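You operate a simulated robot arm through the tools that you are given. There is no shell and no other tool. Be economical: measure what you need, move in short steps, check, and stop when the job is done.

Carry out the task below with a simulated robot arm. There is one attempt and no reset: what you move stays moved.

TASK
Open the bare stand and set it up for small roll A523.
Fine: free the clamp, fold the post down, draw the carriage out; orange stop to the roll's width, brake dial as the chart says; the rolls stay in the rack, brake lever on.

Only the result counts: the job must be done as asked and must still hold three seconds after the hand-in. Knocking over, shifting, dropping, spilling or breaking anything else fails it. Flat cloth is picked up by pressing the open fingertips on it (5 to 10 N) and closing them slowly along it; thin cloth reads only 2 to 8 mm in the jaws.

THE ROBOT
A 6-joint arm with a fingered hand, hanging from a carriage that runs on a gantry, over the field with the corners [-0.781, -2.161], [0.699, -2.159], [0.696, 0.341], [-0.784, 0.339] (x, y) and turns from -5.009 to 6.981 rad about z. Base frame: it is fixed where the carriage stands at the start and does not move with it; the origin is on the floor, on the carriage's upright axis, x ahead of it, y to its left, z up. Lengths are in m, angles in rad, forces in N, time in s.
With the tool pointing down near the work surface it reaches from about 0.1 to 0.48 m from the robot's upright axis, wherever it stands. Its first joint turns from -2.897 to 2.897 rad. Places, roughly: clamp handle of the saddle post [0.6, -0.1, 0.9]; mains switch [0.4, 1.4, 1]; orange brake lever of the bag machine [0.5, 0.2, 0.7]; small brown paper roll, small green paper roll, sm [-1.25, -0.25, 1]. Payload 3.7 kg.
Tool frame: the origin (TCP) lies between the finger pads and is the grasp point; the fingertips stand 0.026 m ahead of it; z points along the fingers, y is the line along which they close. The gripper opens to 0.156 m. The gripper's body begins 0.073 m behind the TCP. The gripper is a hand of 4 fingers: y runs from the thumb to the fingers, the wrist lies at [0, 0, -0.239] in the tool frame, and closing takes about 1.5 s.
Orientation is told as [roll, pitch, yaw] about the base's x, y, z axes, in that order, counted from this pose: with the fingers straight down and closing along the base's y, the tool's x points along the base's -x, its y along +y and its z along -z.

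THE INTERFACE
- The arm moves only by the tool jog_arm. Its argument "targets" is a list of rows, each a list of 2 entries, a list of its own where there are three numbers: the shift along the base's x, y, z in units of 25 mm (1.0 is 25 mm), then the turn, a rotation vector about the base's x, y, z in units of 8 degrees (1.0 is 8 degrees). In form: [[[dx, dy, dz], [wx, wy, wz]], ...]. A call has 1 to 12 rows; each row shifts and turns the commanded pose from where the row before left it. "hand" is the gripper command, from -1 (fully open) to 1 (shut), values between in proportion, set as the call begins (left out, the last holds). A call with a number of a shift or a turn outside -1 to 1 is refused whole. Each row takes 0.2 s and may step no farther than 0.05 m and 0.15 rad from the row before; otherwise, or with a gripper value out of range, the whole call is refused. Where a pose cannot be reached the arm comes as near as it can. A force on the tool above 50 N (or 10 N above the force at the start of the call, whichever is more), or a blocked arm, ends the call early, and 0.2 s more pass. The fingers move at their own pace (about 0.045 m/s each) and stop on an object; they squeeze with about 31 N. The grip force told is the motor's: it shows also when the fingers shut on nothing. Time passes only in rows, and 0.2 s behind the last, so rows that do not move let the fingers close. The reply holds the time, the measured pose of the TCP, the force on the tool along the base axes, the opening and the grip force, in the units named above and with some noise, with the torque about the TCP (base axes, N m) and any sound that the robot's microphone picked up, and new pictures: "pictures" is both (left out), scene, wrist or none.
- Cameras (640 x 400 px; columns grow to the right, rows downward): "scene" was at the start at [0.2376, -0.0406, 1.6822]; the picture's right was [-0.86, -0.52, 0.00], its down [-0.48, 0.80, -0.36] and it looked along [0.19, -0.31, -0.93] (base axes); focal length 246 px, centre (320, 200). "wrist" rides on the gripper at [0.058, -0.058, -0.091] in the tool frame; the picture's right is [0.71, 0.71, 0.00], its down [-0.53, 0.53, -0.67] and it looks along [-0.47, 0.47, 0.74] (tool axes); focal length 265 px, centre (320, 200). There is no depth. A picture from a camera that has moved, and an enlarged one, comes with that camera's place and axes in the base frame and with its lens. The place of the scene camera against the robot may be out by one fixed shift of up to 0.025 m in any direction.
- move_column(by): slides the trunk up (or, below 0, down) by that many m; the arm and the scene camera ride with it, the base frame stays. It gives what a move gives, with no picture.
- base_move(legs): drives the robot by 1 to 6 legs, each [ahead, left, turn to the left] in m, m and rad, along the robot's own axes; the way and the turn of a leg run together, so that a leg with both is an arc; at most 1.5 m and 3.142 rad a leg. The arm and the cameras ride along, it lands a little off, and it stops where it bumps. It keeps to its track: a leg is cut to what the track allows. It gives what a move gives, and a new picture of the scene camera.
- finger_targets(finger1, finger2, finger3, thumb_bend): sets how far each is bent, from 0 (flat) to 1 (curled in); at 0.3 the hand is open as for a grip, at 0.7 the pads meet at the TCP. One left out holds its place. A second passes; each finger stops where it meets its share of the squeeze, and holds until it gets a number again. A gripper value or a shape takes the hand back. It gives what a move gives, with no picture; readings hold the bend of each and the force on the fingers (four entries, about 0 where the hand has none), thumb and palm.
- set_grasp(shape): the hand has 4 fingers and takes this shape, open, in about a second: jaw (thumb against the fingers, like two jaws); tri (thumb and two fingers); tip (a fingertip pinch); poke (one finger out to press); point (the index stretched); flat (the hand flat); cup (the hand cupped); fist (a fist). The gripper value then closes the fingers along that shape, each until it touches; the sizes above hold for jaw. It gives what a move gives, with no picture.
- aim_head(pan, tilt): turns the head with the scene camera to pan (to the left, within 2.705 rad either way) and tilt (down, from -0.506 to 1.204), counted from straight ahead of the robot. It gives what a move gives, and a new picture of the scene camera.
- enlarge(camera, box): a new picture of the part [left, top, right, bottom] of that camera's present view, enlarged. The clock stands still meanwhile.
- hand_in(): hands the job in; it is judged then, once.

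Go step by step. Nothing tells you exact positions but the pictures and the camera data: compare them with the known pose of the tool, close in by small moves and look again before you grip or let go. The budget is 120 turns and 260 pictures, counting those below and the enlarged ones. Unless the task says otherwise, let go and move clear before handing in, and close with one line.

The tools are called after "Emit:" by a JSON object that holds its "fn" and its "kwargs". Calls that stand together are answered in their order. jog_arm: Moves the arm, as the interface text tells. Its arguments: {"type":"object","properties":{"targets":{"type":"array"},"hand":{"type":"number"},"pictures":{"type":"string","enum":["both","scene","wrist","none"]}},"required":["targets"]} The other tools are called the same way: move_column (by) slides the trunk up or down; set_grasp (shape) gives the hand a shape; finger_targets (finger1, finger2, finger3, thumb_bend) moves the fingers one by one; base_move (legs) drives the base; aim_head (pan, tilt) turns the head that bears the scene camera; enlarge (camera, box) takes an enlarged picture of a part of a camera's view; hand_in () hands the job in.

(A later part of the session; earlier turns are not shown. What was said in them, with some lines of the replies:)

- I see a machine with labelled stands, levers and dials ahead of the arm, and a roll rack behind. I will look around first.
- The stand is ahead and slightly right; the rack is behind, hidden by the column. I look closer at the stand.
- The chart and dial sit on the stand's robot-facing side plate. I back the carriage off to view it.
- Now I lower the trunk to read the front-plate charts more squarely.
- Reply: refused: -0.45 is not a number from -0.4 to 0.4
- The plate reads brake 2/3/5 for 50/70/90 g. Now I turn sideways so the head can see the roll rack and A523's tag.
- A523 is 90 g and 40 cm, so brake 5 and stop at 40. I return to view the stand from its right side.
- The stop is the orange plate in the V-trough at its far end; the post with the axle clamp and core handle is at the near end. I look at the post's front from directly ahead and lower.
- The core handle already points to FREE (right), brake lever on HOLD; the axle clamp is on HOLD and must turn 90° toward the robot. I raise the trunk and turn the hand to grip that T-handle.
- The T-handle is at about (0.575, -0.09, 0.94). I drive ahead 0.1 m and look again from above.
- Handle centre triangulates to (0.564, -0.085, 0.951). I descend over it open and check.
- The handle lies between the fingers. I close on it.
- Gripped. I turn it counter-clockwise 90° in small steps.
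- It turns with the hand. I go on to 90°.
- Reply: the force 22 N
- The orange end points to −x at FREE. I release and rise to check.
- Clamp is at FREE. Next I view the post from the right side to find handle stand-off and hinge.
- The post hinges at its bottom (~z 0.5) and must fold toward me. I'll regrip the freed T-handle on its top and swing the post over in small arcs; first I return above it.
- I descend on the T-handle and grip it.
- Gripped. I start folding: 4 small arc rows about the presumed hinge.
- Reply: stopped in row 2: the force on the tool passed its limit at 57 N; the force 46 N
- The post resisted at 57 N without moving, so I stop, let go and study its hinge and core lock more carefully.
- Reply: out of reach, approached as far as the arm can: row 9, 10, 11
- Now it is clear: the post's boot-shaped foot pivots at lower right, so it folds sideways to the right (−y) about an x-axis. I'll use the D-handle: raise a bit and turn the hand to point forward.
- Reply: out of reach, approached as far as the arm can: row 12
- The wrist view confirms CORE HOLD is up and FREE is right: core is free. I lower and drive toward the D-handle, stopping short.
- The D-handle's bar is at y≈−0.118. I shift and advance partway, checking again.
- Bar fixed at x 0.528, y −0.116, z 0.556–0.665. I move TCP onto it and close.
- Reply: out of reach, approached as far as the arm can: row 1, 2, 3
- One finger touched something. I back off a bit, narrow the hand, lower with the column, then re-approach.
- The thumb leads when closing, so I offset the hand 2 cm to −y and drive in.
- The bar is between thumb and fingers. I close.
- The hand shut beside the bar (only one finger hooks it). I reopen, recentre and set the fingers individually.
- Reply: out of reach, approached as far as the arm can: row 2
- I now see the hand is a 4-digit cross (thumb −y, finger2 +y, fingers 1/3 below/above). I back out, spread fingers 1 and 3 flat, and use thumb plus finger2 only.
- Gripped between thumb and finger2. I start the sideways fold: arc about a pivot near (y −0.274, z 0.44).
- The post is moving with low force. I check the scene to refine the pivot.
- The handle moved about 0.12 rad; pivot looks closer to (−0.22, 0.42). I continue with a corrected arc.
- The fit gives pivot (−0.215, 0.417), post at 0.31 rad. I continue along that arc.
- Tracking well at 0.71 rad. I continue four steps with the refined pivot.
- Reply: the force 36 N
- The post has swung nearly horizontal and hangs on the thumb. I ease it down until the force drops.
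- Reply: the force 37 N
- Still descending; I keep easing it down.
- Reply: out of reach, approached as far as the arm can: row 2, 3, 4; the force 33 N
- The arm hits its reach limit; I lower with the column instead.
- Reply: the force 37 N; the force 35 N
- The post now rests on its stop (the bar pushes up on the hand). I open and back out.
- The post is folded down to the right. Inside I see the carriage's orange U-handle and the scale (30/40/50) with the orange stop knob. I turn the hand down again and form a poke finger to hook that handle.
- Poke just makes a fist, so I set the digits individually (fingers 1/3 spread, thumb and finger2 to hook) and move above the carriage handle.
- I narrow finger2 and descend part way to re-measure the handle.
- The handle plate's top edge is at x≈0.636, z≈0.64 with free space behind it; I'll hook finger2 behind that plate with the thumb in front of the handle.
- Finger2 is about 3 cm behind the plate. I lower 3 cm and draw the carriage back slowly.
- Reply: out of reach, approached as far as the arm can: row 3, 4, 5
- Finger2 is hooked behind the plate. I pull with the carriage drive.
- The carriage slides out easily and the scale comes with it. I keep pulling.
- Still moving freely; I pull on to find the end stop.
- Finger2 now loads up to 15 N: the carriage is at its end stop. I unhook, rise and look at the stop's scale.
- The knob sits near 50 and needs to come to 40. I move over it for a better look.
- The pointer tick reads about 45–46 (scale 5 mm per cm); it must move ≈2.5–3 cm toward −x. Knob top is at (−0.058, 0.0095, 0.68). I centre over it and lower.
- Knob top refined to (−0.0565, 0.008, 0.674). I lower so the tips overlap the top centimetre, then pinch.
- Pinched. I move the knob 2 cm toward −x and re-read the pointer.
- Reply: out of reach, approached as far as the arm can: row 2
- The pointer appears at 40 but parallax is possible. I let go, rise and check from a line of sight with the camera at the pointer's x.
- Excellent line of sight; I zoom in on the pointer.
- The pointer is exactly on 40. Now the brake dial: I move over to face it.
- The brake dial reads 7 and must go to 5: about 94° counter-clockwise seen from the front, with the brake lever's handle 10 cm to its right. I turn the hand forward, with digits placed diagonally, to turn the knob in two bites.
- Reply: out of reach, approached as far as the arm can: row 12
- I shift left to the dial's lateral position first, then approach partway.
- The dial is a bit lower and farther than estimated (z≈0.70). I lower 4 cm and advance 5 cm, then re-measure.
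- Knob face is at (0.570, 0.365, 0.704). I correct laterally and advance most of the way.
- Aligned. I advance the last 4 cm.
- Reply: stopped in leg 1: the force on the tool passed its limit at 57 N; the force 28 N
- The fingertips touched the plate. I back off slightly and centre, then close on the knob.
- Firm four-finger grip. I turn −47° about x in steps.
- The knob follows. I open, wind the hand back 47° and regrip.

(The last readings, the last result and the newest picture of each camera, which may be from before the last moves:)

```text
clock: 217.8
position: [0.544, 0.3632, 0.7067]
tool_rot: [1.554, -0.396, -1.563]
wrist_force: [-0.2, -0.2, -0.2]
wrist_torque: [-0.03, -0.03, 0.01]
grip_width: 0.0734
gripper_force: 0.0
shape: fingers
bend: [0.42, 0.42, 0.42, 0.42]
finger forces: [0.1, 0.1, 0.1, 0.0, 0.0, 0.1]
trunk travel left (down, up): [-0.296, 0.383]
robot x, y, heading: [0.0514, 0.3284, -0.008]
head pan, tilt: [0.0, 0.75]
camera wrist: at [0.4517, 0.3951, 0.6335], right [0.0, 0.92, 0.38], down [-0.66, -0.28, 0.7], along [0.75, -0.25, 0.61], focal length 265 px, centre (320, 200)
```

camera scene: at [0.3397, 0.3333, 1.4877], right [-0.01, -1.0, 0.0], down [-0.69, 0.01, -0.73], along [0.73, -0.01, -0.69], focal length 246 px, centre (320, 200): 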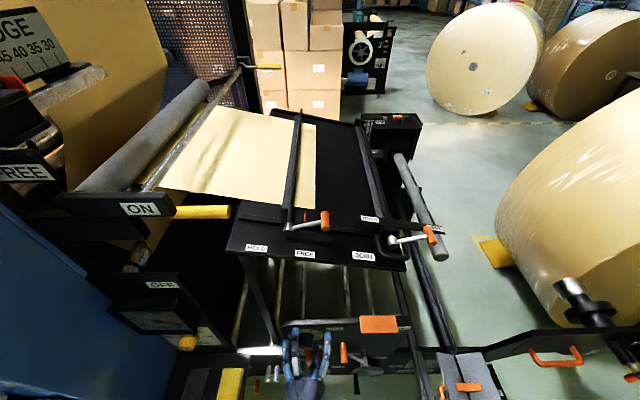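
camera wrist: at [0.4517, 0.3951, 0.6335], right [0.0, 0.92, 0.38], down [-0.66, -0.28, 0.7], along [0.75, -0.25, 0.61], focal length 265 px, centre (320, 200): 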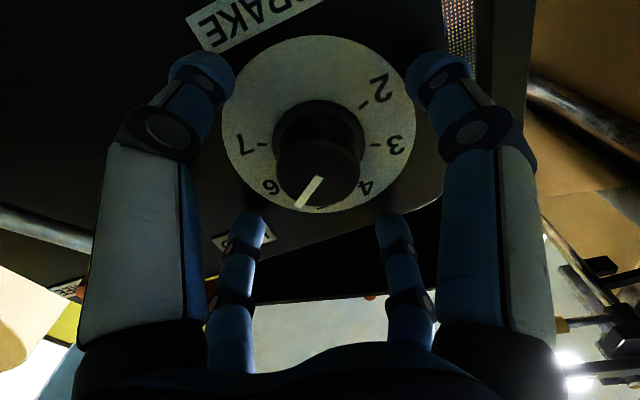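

Pointer is now at 6. I regrip and turn the second 47°.

Emit:
{"fn": "finger_targets", "kwargs": {"finger1": 0.8, "finger2": 0.8, "finger3": 0.8, "thumb_bend": 0.8}}

Emit:
{"fn": "jog_arm", "kwargs": {"targets": [[[0, 0, 0], [-0.98, 0, 0]], [[0, 0, 0], [-0.98, 0, 0]], [[0, 0, 0], [-0.98, 0, 0]], [[0, 0, 0], [-0.98, 0, 0]], [[0, 0, 0], [-0.98, 0, 0]], [[0, 0, 0], [-0.98, 0, 0]]], "pictures": "none"}}

Emit:
{"fn": "finger_targets", "kwargs": {"finger1": 0.42, "finger2": 0.42, "finger3": 0.42, "thumb_bend": 0.42}}

Emit:
{"fn": "jog_arm", "kwargs": {"targets": [[[0, 0, 0], [0.98, 0, 0]], [[0, 0, 0], [0.98, 0, 0]], [[0, 0, 0], [0.98, 0, 0]], [[0, 0, 0], [0.98, 0, 0]], [[0, 0, 0], [0.98, 0, 0]], [[0, 0, 0], [0.98, 0, 0]]], "pictures": "wrist"}}

```text
clock: 218.8
position: [0.5437, 0.3619, 0.7062]
tool_rot: [1.549, -0.4, -1.561]
wrist_force: [5.8, -3.3, -16.5]
wrist_torque: [-0.06, 0.34, -0.01]
grip_width: 0.027
gripper_force: 27.0
shape: fingers
bend: [0.59, 0.62, 0.64, 0.61]
finger forces: [10.7, 8.1, 7.4, 0.0, 27.0, 0.1]
trunk travel left (down, up): [-0.296, 0.383]
robot x, y, heading: [0.0523, 0.3247, -0.011]
head pan, tilt: [0.0, 0.75]
```

```text
clock: 220.2
position: [0.5441, 0.3638, 0.7073]
tool_rot: [1.535, -1.223, -1.545]
wrist_force: [2.0, -0.5, -10.7]
wrist_torque: [0.04, 0.35, 0.27]
grip_width: 0.0273
gripper_force: 26.2
shape: fingers
bend: [0.58, 0.62, 0.65, 0.63]
finger forces: [12.9, 12.4, 6.7, 0.0, 20.1, 0.0]
trunk travel left (down, up): [-0.296, 0.383]
robot x, y, heading: [0.0543, 0.3269, -0.013]
head pan, tilt: [0.0, 0.75]
```

```text
clock: 221.2
position: [0.5442, 0.3644, 0.7077]
tool_rot: [1.533, -1.219, -1.546]
wrist_force: [-0.1, 0.6, 0.3]
wrist_torque: [0.0, 0.01, 0.0]
grip_width: 0.0734
gripper_force: 0.1
shape: fingers
bend: [0.42, 0.42, 0.42, 0.42]
finger forces: [0.0, 0.1, 0.1, 0.1, 0.0, 0.0]
trunk travel left (down, up): [-0.296, 0.383]
robot x, y, heading: [0.0529, 0.3281, -0.006]
head pan, tilt: [0.0, 0.75]
```

```text
clock: 222.6
position: [0.5435, 0.3632, 0.7068]
tool_rot: [1.554, -0.396, -1.563]
wrist_force: [0.0, -0.9, 0.4]
wrist_torque: [0.02, -0.01, 0.0]
grip_width: 0.0736
gripper_force: 0.0
shape: fingers
bend: [0.42, 0.42, 0.42, 0.42]
finger forces: [0.0, 0.0, 0.1, 0.0, 0.0, 0.0]
trunk travel left (down, up): [-0.296, 0.383]
robot x, y, heading: [0.0518, 0.329, -0.01]
head pan, tilt: [0.0, 0.75]
camera wrist: at [0.4517, 0.3951, 0.6335], right [0.0, 0.92, 0.38], down [-0.66, -0.28, 0.7], along [0.75, -0.25, 0.61], focal length 265 px, centre (320, 200)
```

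wrist: 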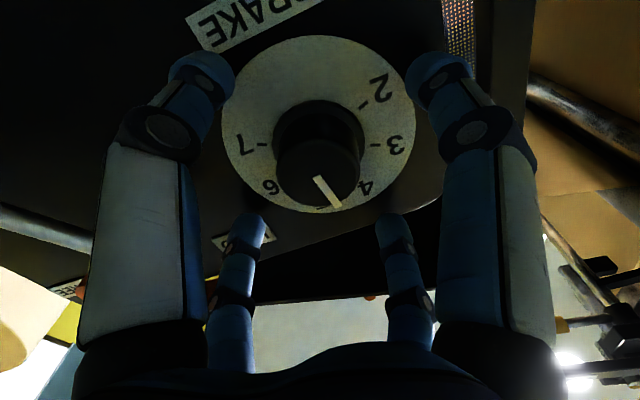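

Pointer seems past 5 toward 4. I back off and check from the front.

Emit:
{"fn": "base_move", "kwargs": {"legs": [[-0.12, 0, 0]]}}

Emit:
{"fn": "enlarge", "kwargs": {"camera": "scene", "box": [290, 270, 340, 301]}}

Emit:
{"fn": "enlarge", "kwargs": {"camera": "wrist", "box": [240, 0, 400, 100]}}

```text
clock: 223.8
position: [0.4282, 0.3635, 0.7068]
tool_rot: [1.553, -0.397, -1.562]
wrist_force: [-0.5, -0.3, 0.2]
wrist_torque: [-0.03, -0.03, -0.01]
grip_width: 0.0735
gripper_force: 0.1
shape: fingers
bend: [0.42, 0.42, 0.42, 0.42]
finger forces: [0.0, 0.0, 0.0, 0.0, 0.0, 0.0]
trunk travel left (down, up): [-0.296, 0.383]
robot x, y, heading: [-0.0686, 0.3282, -0.007]
head pan, tilt: [0.0, 0.75]
camera scene: at [0.2265, 0.3336, 1.4888], right [-0.01, -1.0, 0.0], down [-0.68, 0.01, -0.73], along [0.73, -0.01, -0.68], focal length 246 px, centre (320, 200)
```

scene: 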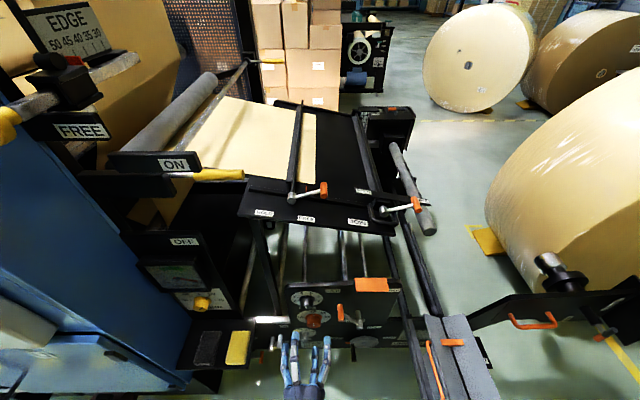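

```text
12.80 times, centred on (315, 286) of scene
camera zoom: at [0.2265, 0.3336, 1.4888], right [-0.01, -1.0, 0.0], down [-0.68, 0.01, -0.73], along [0.73, -0.01, -0.68], focal length 3148 px, centre (384, -894)
```

zoom: 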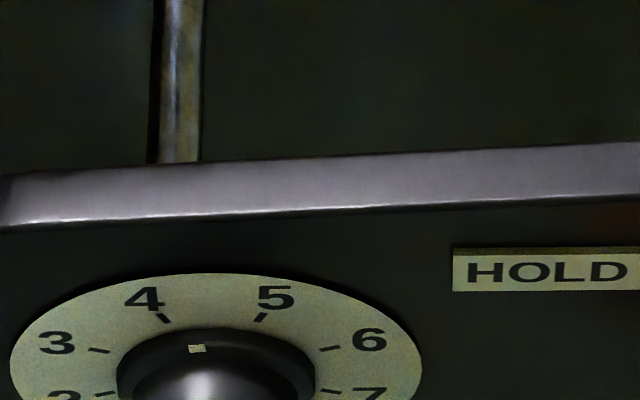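

```text
4.00 times, centred on (320, 50) of wrist
camera zoom: at [0.3343, 0.3956, 0.6332], right [0.0, 0.93, 0.38], down [-0.66, -0.28, 0.7], along [0.75, -0.25, 0.61], focal length 1062 px, centre (320, 800)
```

zoom: 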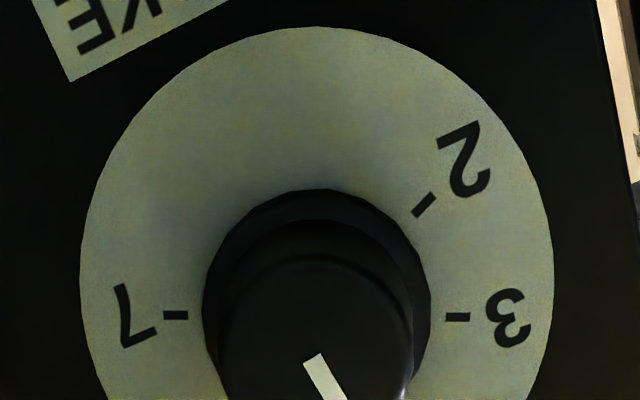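

The index sits at about 4.3, so I need ~33° clockwise. I pre-wind the hand, return, grip and turn back.

Emit:
{"fn": "jog_arm", "kwargs": {"targets": [[[0, 0, 0], [-0.9, 0, 0]], [[0, 0, 0], [-0.9, 0, 0]], [[0, 0, 0], [-0.9, 0, 0]], [[0, 0, 0], [-0.9, 0, 0]], [[0, 0, 0], [-0.9, 0, 0]]], "pictures": "none"}}

Emit:
{"fn": "base_move", "kwargs": {"legs": [[0.114, 0, 0]]}}

Emit:
{"fn": "finger_targets", "kwargs": {"finger1": 0.8, "finger2": 0.8, "finger3": 0.8, "thumb_bend": 0.8}}

Emit:
{"fn": "jog_arm", "kwargs": {"targets": [[[0, 0, 0], [0, 0, 0]]], "pictures": "wrist"}}

```text
clock: 225.0
position: [0.429, 0.3642, 0.7065]
tool_rot: [1.545, -1.03, -1.558]
wrist_force: [0.3, 0.0, -0.8]
wrist_torque: [-0.03, -0.02, 0.0]
grip_width: 0.0735
gripper_force: 0.0
shape: fingers
bend: [0.42, 0.42, 0.42, 0.42]
finger forces: [0.0, 0.1, 0.0, 0.1, 0.1, 0.1]
trunk travel left (down, up): [-0.296, 0.383]
robot x, y, heading: [-0.0619, 0.3315, -0.005]
head pan, tilt: [0.0, 0.75]
```

```text
clock: 226.2
position: [0.5409, 0.3627, 0.7072]
tool_rot: [1.545, -1.026, -1.556]
wrist_force: [0.2, -0.2, 0.0]
wrist_torque: [-0.01, 0.0, -0.02]
grip_width: 0.0734
gripper_force: 0.2
shape: fingers
bend: [0.42, 0.42, 0.42, 0.42]
finger forces: [0.1, 0.0, 0.0, 0.1, 0.0, 0.0]
trunk travel left (down, up): [-0.296, 0.383]
robot x, y, heading: [0.0478, 0.3233, -0.004]
head pan, tilt: [0.0, 0.75]
camera scene: at [0.3401, 0.3325, 1.489], right [-0.01, -1.0, 0.0], down [-0.68, 0.01, -0.73], along [0.73, -0.01, -0.68], focal length 246 px, centre (320, 200)
```

scene: 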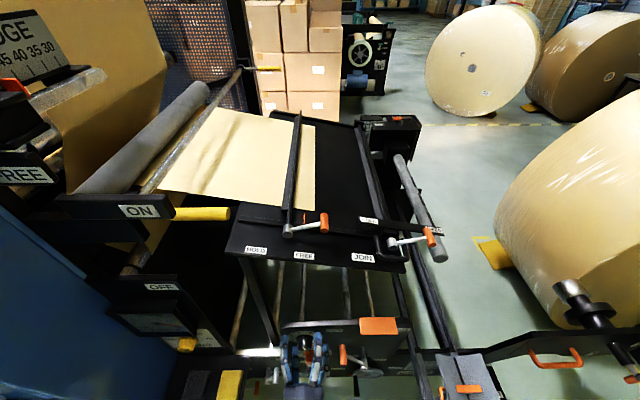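

```text
clock: 227.2
position: [0.5418, 0.3601, 0.7061]
tool_rot: [1.54, -1.028, -1.555]
wrist_force: [2.9, -6.0, -7.8]
wrist_torque: [-0.08, 0.22, 0.07]
grip_width: 0.026
gripper_force: 24.7
shape: fingers
bend: [0.57, 0.61, 0.65, 0.64]
finger forces: [11.4, 9.5, 7.2, 0.0, 21.5, 0.0]
trunk travel left (down, up): [-0.296, 0.383]
robot x, y, heading: [0.0466, 0.3255, -0.007]
head pan, tilt: [0.0, 0.75]
```

```text
clock: 227.7
position: [0.5406, 0.36, 0.7066]
tool_rot: [1.54, -1.028, -1.555]
wrist_force: [3.4, -6.9, -8.6]
wrist_torque: [-0.09, 0.27, 0.05]
grip_width: 0.0259
gripper_force: 24.6
shape: fingers
bend: [0.57, 0.61, 0.65, 0.64]
finger forces: [11.4, 9.3, 7.1, 0.0, 22.1, 0.0]
trunk travel left (down, up): [-0.296, 0.383]
robot x, y, heading: [0.0524, 0.3268, -0.009]
head pan, tilt: [0.0, 0.75]
camera wrist: at [0.4483, 0.3426, 0.629], right [0.01, 0.97, -0.24], down [-0.66, 0.18, 0.73], along [0.76, 0.15, 0.64], focal length 265 px, centre (320, 200)
```

wrist: 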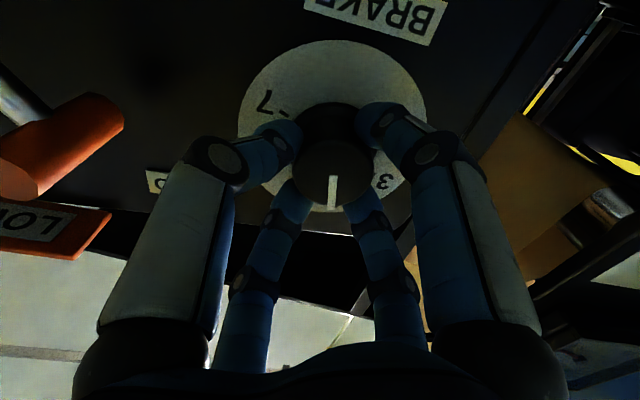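

Emit:
{"fn": "jog_arm", "kwargs": {"targets": [[[0, 0, 0], [0.82, 0, 0]], [[0, 0, 0], [0.82, 0, 0]], [[0, 0, 0], [0.82, 0, 0]], [[0, 0, 0], [0.82, 0, 0]], [[0, 0, 0], [0.82, 0, 0]], [[0, 0, 0], [0, 0, 0]]], "pictures": "wrist"}}

Emit:
{"fn": "finger_targets", "kwargs": {"finger1": 0.42, "finger2": 0.42, "finger3": 0.42, "thumb_bend": 0.42}}

Emit:
{"fn": "base_move", "kwargs": {"legs": [[-0.1, 0, 0]]}}

Emit:
{"fn": "enlarge", "kwargs": {"camera": "scene", "box": [285, 270, 335, 301]}}

```text
clock: 229.1
position: [0.5415, 0.3592, 0.7051]
tool_rot: [1.546, -0.454, -1.564]
wrist_force: [6.3, -11.7, -19.1]
wrist_torque: [-0.22, 0.4, -0.16]
grip_width: 0.0256
gripper_force: 26.2
shape: fingers
bend: [0.57, 0.62, 0.65, 0.63]
finger forces: [10.0, 6.7, 7.3, 0.0, 28.8, 0.0]
trunk travel left (down, up): [-0.296, 0.383]
robot x, y, heading: [0.0517, 0.329, -0.011]
head pan, tilt: [0.0, 0.75]
camera wrist: at [0.4477, 0.3863, 0.6305], right [0.01, 0.95, 0.32], down [-0.65, -0.24, 0.72], along [0.76, -0.22, 0.62], focal length 265 px, centre (320, 200)
```

wrist: 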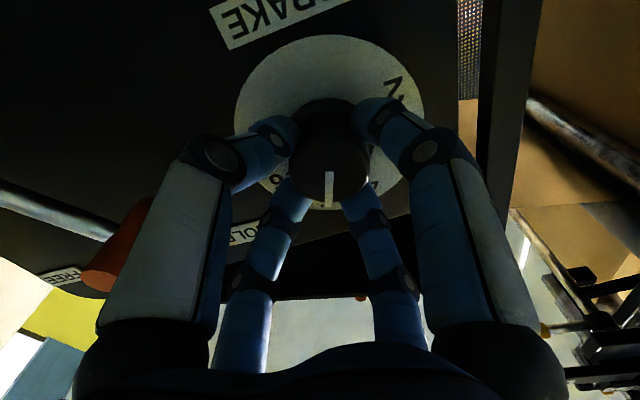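

```text
clock: 230.1
position: [0.5416, 0.3631, 0.7084]
tool_rot: [1.553, -0.454, -1.563]
wrist_force: [-0.1, 0.3, -0.1]
wrist_torque: [-0.01, -0.01, 0.01]
grip_width: 0.0733
gripper_force: 0.1
shape: fingers
bend: [0.42, 0.42, 0.42, 0.42]
finger forces: [0.1, 0.0, 0.1, 0.1, 0.0, 0.0]
trunk travel left (down, up): [-0.296, 0.383]
robot x, y, heading: [0.0492, 0.3258, -0.009]
head pan, tilt: [0.0, 0.75]
```

```text
clock: 231.2
position: [0.4392, 0.3632, 0.7067]
tool_rot: [1.551, -0.454, -1.564]
wrist_force: [-1.8, -0.3, -0.3]
wrist_torque: [0.01, 0.02, -0.01]
grip_width: 0.0733
gripper_force: 0.1
shape: fingers
bend: [0.42, 0.42, 0.42, 0.42]
finger forces: [0.0, 0.0, 0.0, 0.0, 0.0, 0.0]
trunk travel left (down, up): [-0.296, 0.383]
robot x, y, heading: [-0.0479, 0.3278, -0.011]
head pan, tilt: [0.0, 0.75]
camera scene: at [0.2397, 0.3332, 1.4888], right [-0.01, -1.0, 0.0], down [-0.68, 0.01, -0.73], along [0.73, -0.01, -0.68], focal length 246 px, centre (320, 200)
```

scene: 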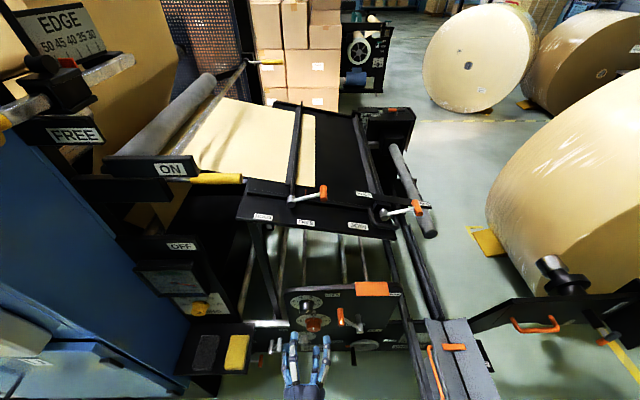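

```text
12.80 times, centred on (310, 286) of scene
camera zoom: at [0.2397, 0.3332, 1.4888], right [-0.01, -1.0, 0.0], down [-0.68, 0.01, -0.73], along [0.73, -0.01, -0.68], focal length 3148 px, centre (448, -894)
```

zoom: 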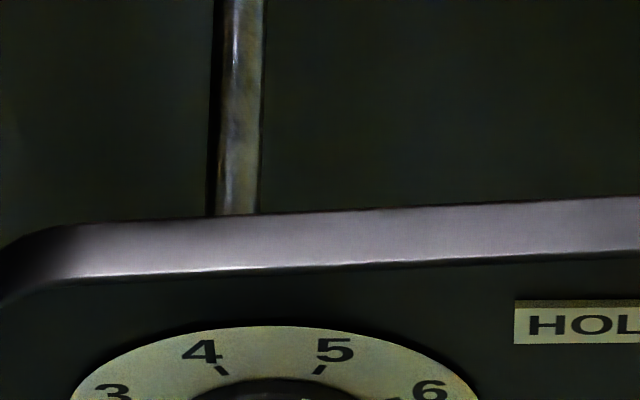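

Emit:
{"fn": "enlarge", "kwargs": {"camera": "scene", "box": [285, 282, 335, 313]}}

```text
12.80 times, centred on (310, 298) of scene
camera zoom: at [0.2397, 0.3332, 1.4888], right [-0.01, -1.0, 0.0], down [-0.68, 0.01, -0.73], along [0.73, -0.01, -0.68], focal length 3148 px, centre (448, -1048)
```

zoom: 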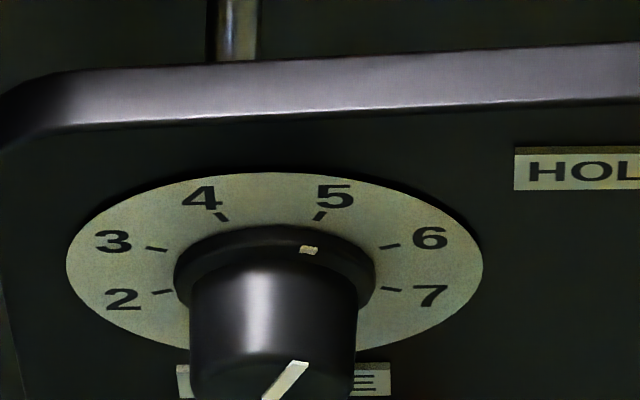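

Emit:
{"fn": "base_move", "kwargs": {"legs": [[0.05, 0, 0]]}}

Emit:
{"fn": "enlarge", "kwargs": {"camera": "wrist", "box": [240, 30, 400, 170]}}

```text
clock: 232.1
position: [0.4916, 0.3634, 0.7076]
tool_rot: [1.554, -0.453, -1.565]
wrist_force: [0.2, -0.6, 0.3]
wrist_torque: [0.03, 0.01, -0.02]
grip_width: 0.0733
gripper_force: 0.1
shape: fingers
bend: [0.42, 0.42, 0.42, 0.42]
finger forces: [0.0, 0.0, 0.0, 0.1, 0.1, 0.0]
trunk travel left (down, up): [-0.296, 0.383]
robot x, y, heading: [-0.0017, 0.3283, -0.008]
head pan, tilt: [0.0, 0.75]
camera scene: at [0.2902, 0.3326, 1.4891], right [-0.01, -1.0, 0.0], down [-0.68, 0.01, -0.73], along [0.73, -0.01, -0.68], focal length 246 px, centre (320, 200)
```

scene: 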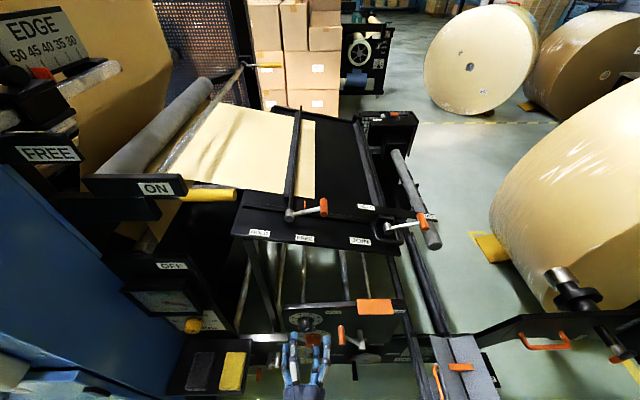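

```text
2.86 times, centred on (320, 100) of wrist
camera zoom: at [0.3994, 0.3901, 0.632], right [0.01, 0.95, 0.33], down [-0.66, -0.24, 0.71], along [0.75, -0.22, 0.62], focal length 758 px, centre (320, 486)
```

zoom: 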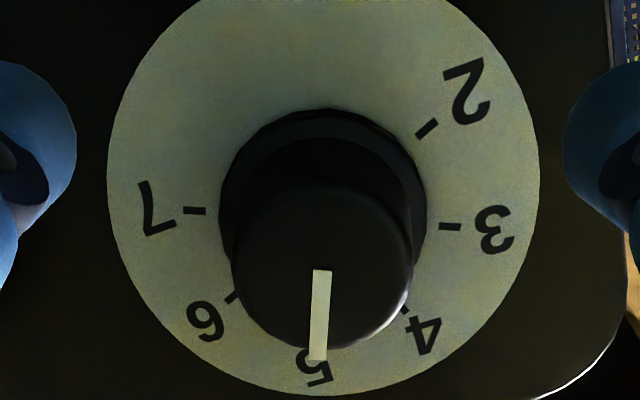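

The close view shows the index squarely on 5. I back away and make a final check of carriage, stop, lever and post.

Emit:
{"fn": "base_move", "kwargs": {"legs": [[-0.3, 0, 0]]}}

Emit:
{"fn": "aim_head", "kwargs": {"pan": -0.35, "tilt": 0.9}}

Emit:
{"fn": "enlarge", "kwargs": {"camera": "scene", "box": [240, 240, 400, 340]}}

Emit:
{"fn": "enlarge", "kwargs": {"camera": "scene", "box": [170, 130, 330, 230]}}

```text
clock: 234.2
position: [0.1928, 0.3643, 0.7073]
tool_rot: [1.554, -0.453, -1.563]
wrist_force: [0.5, 0.7, 0.6]
wrist_torque: [0.0, -0.04, -0.01]
grip_width: 0.0732
gripper_force: 0.0
shape: fingers
bend: [0.42, 0.42, 0.42, 0.42]
finger forces: [0.0, 0.1, 0.0, 0.1, 0.1, 0.1]
trunk travel left (down, up): [-0.296, 0.383]
robot x, y, heading: [-0.3012, 0.3314, -0.011]
head pan, tilt: [0.0, 0.75]
camera scene: at [-0.0086, 0.3358, 1.4889], right [-0.01, -1.0, 0.0], down [-0.68, 0.01, -0.73], along [0.73, -0.01, -0.68], focal length 246 px, centre (320, 200)
```

scene: 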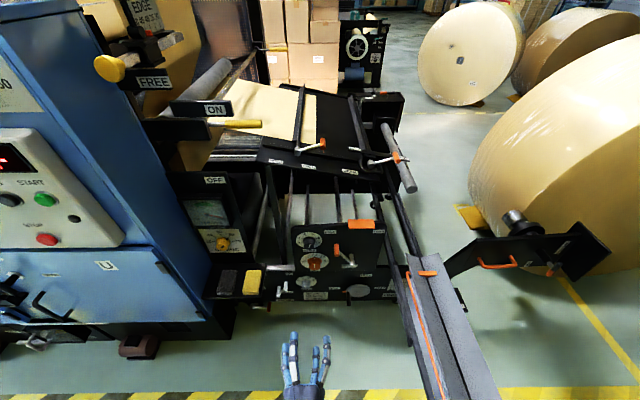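

```text
clock: 235.0
position: [0.193, 0.367, 0.7065]
tool_rot: [1.554, -0.455, -1.564]
wrist_force: [-0.3, -0.2, -0.4]
wrist_torque: [0.02, 0.03, 0.0]
grip_width: 0.073
gripper_force: 0.0
shape: fingers
bend: [0.42, 0.42, 0.42, 0.42]
finger forces: [0.0, 0.1, 0.0, 0.0, 0.1, 0.1]
trunk travel left (down, up): [-0.296, 0.383]
robot x, y, heading: [-0.2984, 0.3301, -0.004]
head pan, tilt: [-0.351, 0.901]
camera scene: at [-0.0206, 0.31, 1.477], right [-0.35, -0.94, 0.0], down [-0.73, 0.28, -0.62], along [0.58, -0.22, -0.78], focal length 246 px, centre (320, 200)
```

scene: 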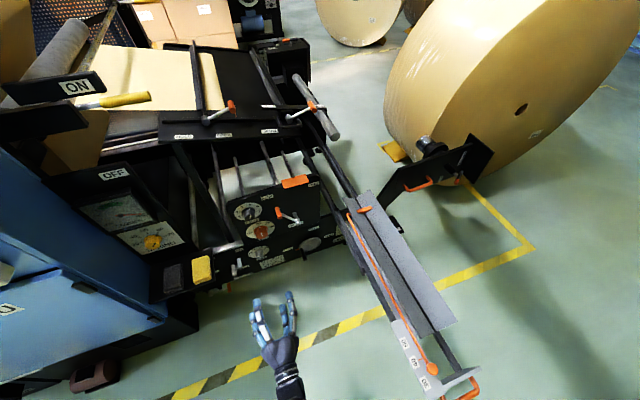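

```text
4.00 times, centred on (320, 290) of scene
camera zoom: at [-0.0206, 0.31, 1.477], right [-0.35, -0.94, 0.0], down [-0.73, 0.28, -0.62], along [0.58, -0.22, -0.78], focal length 984 px, centre (320, -160)
```

zoom: 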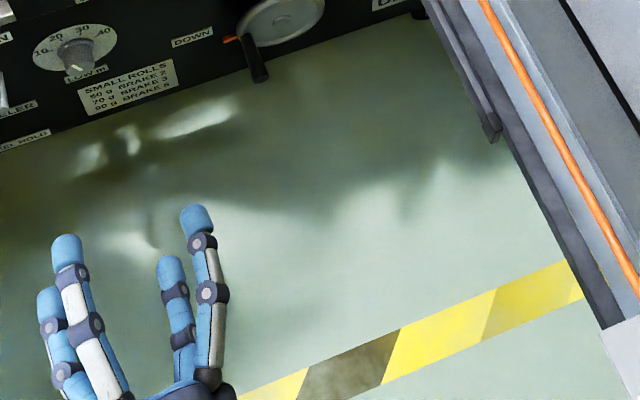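

```text
4.00 times, centred on (250, 180) of scene
camera zoom: at [-0.0206, 0.31, 1.477], right [-0.35, -0.94, 0.0], down [-0.73, 0.28, -0.62], along [0.58, -0.22, -0.78], focal length 984 px, centre (600, 280)
```

zoom: 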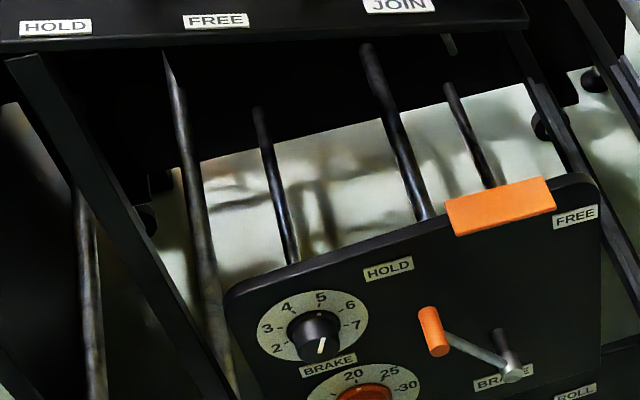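

Everything reads as it should: clamp at FREE, post folded, carriage at its end stop, stop on 40, brake dial on 5, brake lever on HOLD, rolls untouched, hand clear. I hand in.

Emit:
{"fn": "hand_in", "kwargs": {}}

```text
The job is handed in.
```

The bare stand is open and set up for small roll A523 (90 g, 40 cm), and I have handed it in. The clamp is free, the post is folded down and the carriage is drawn out to its end stop. The orange stop is on 40 and the brake dial on 5. The brake lever is still on HOLD and the rolls are still in the rack.
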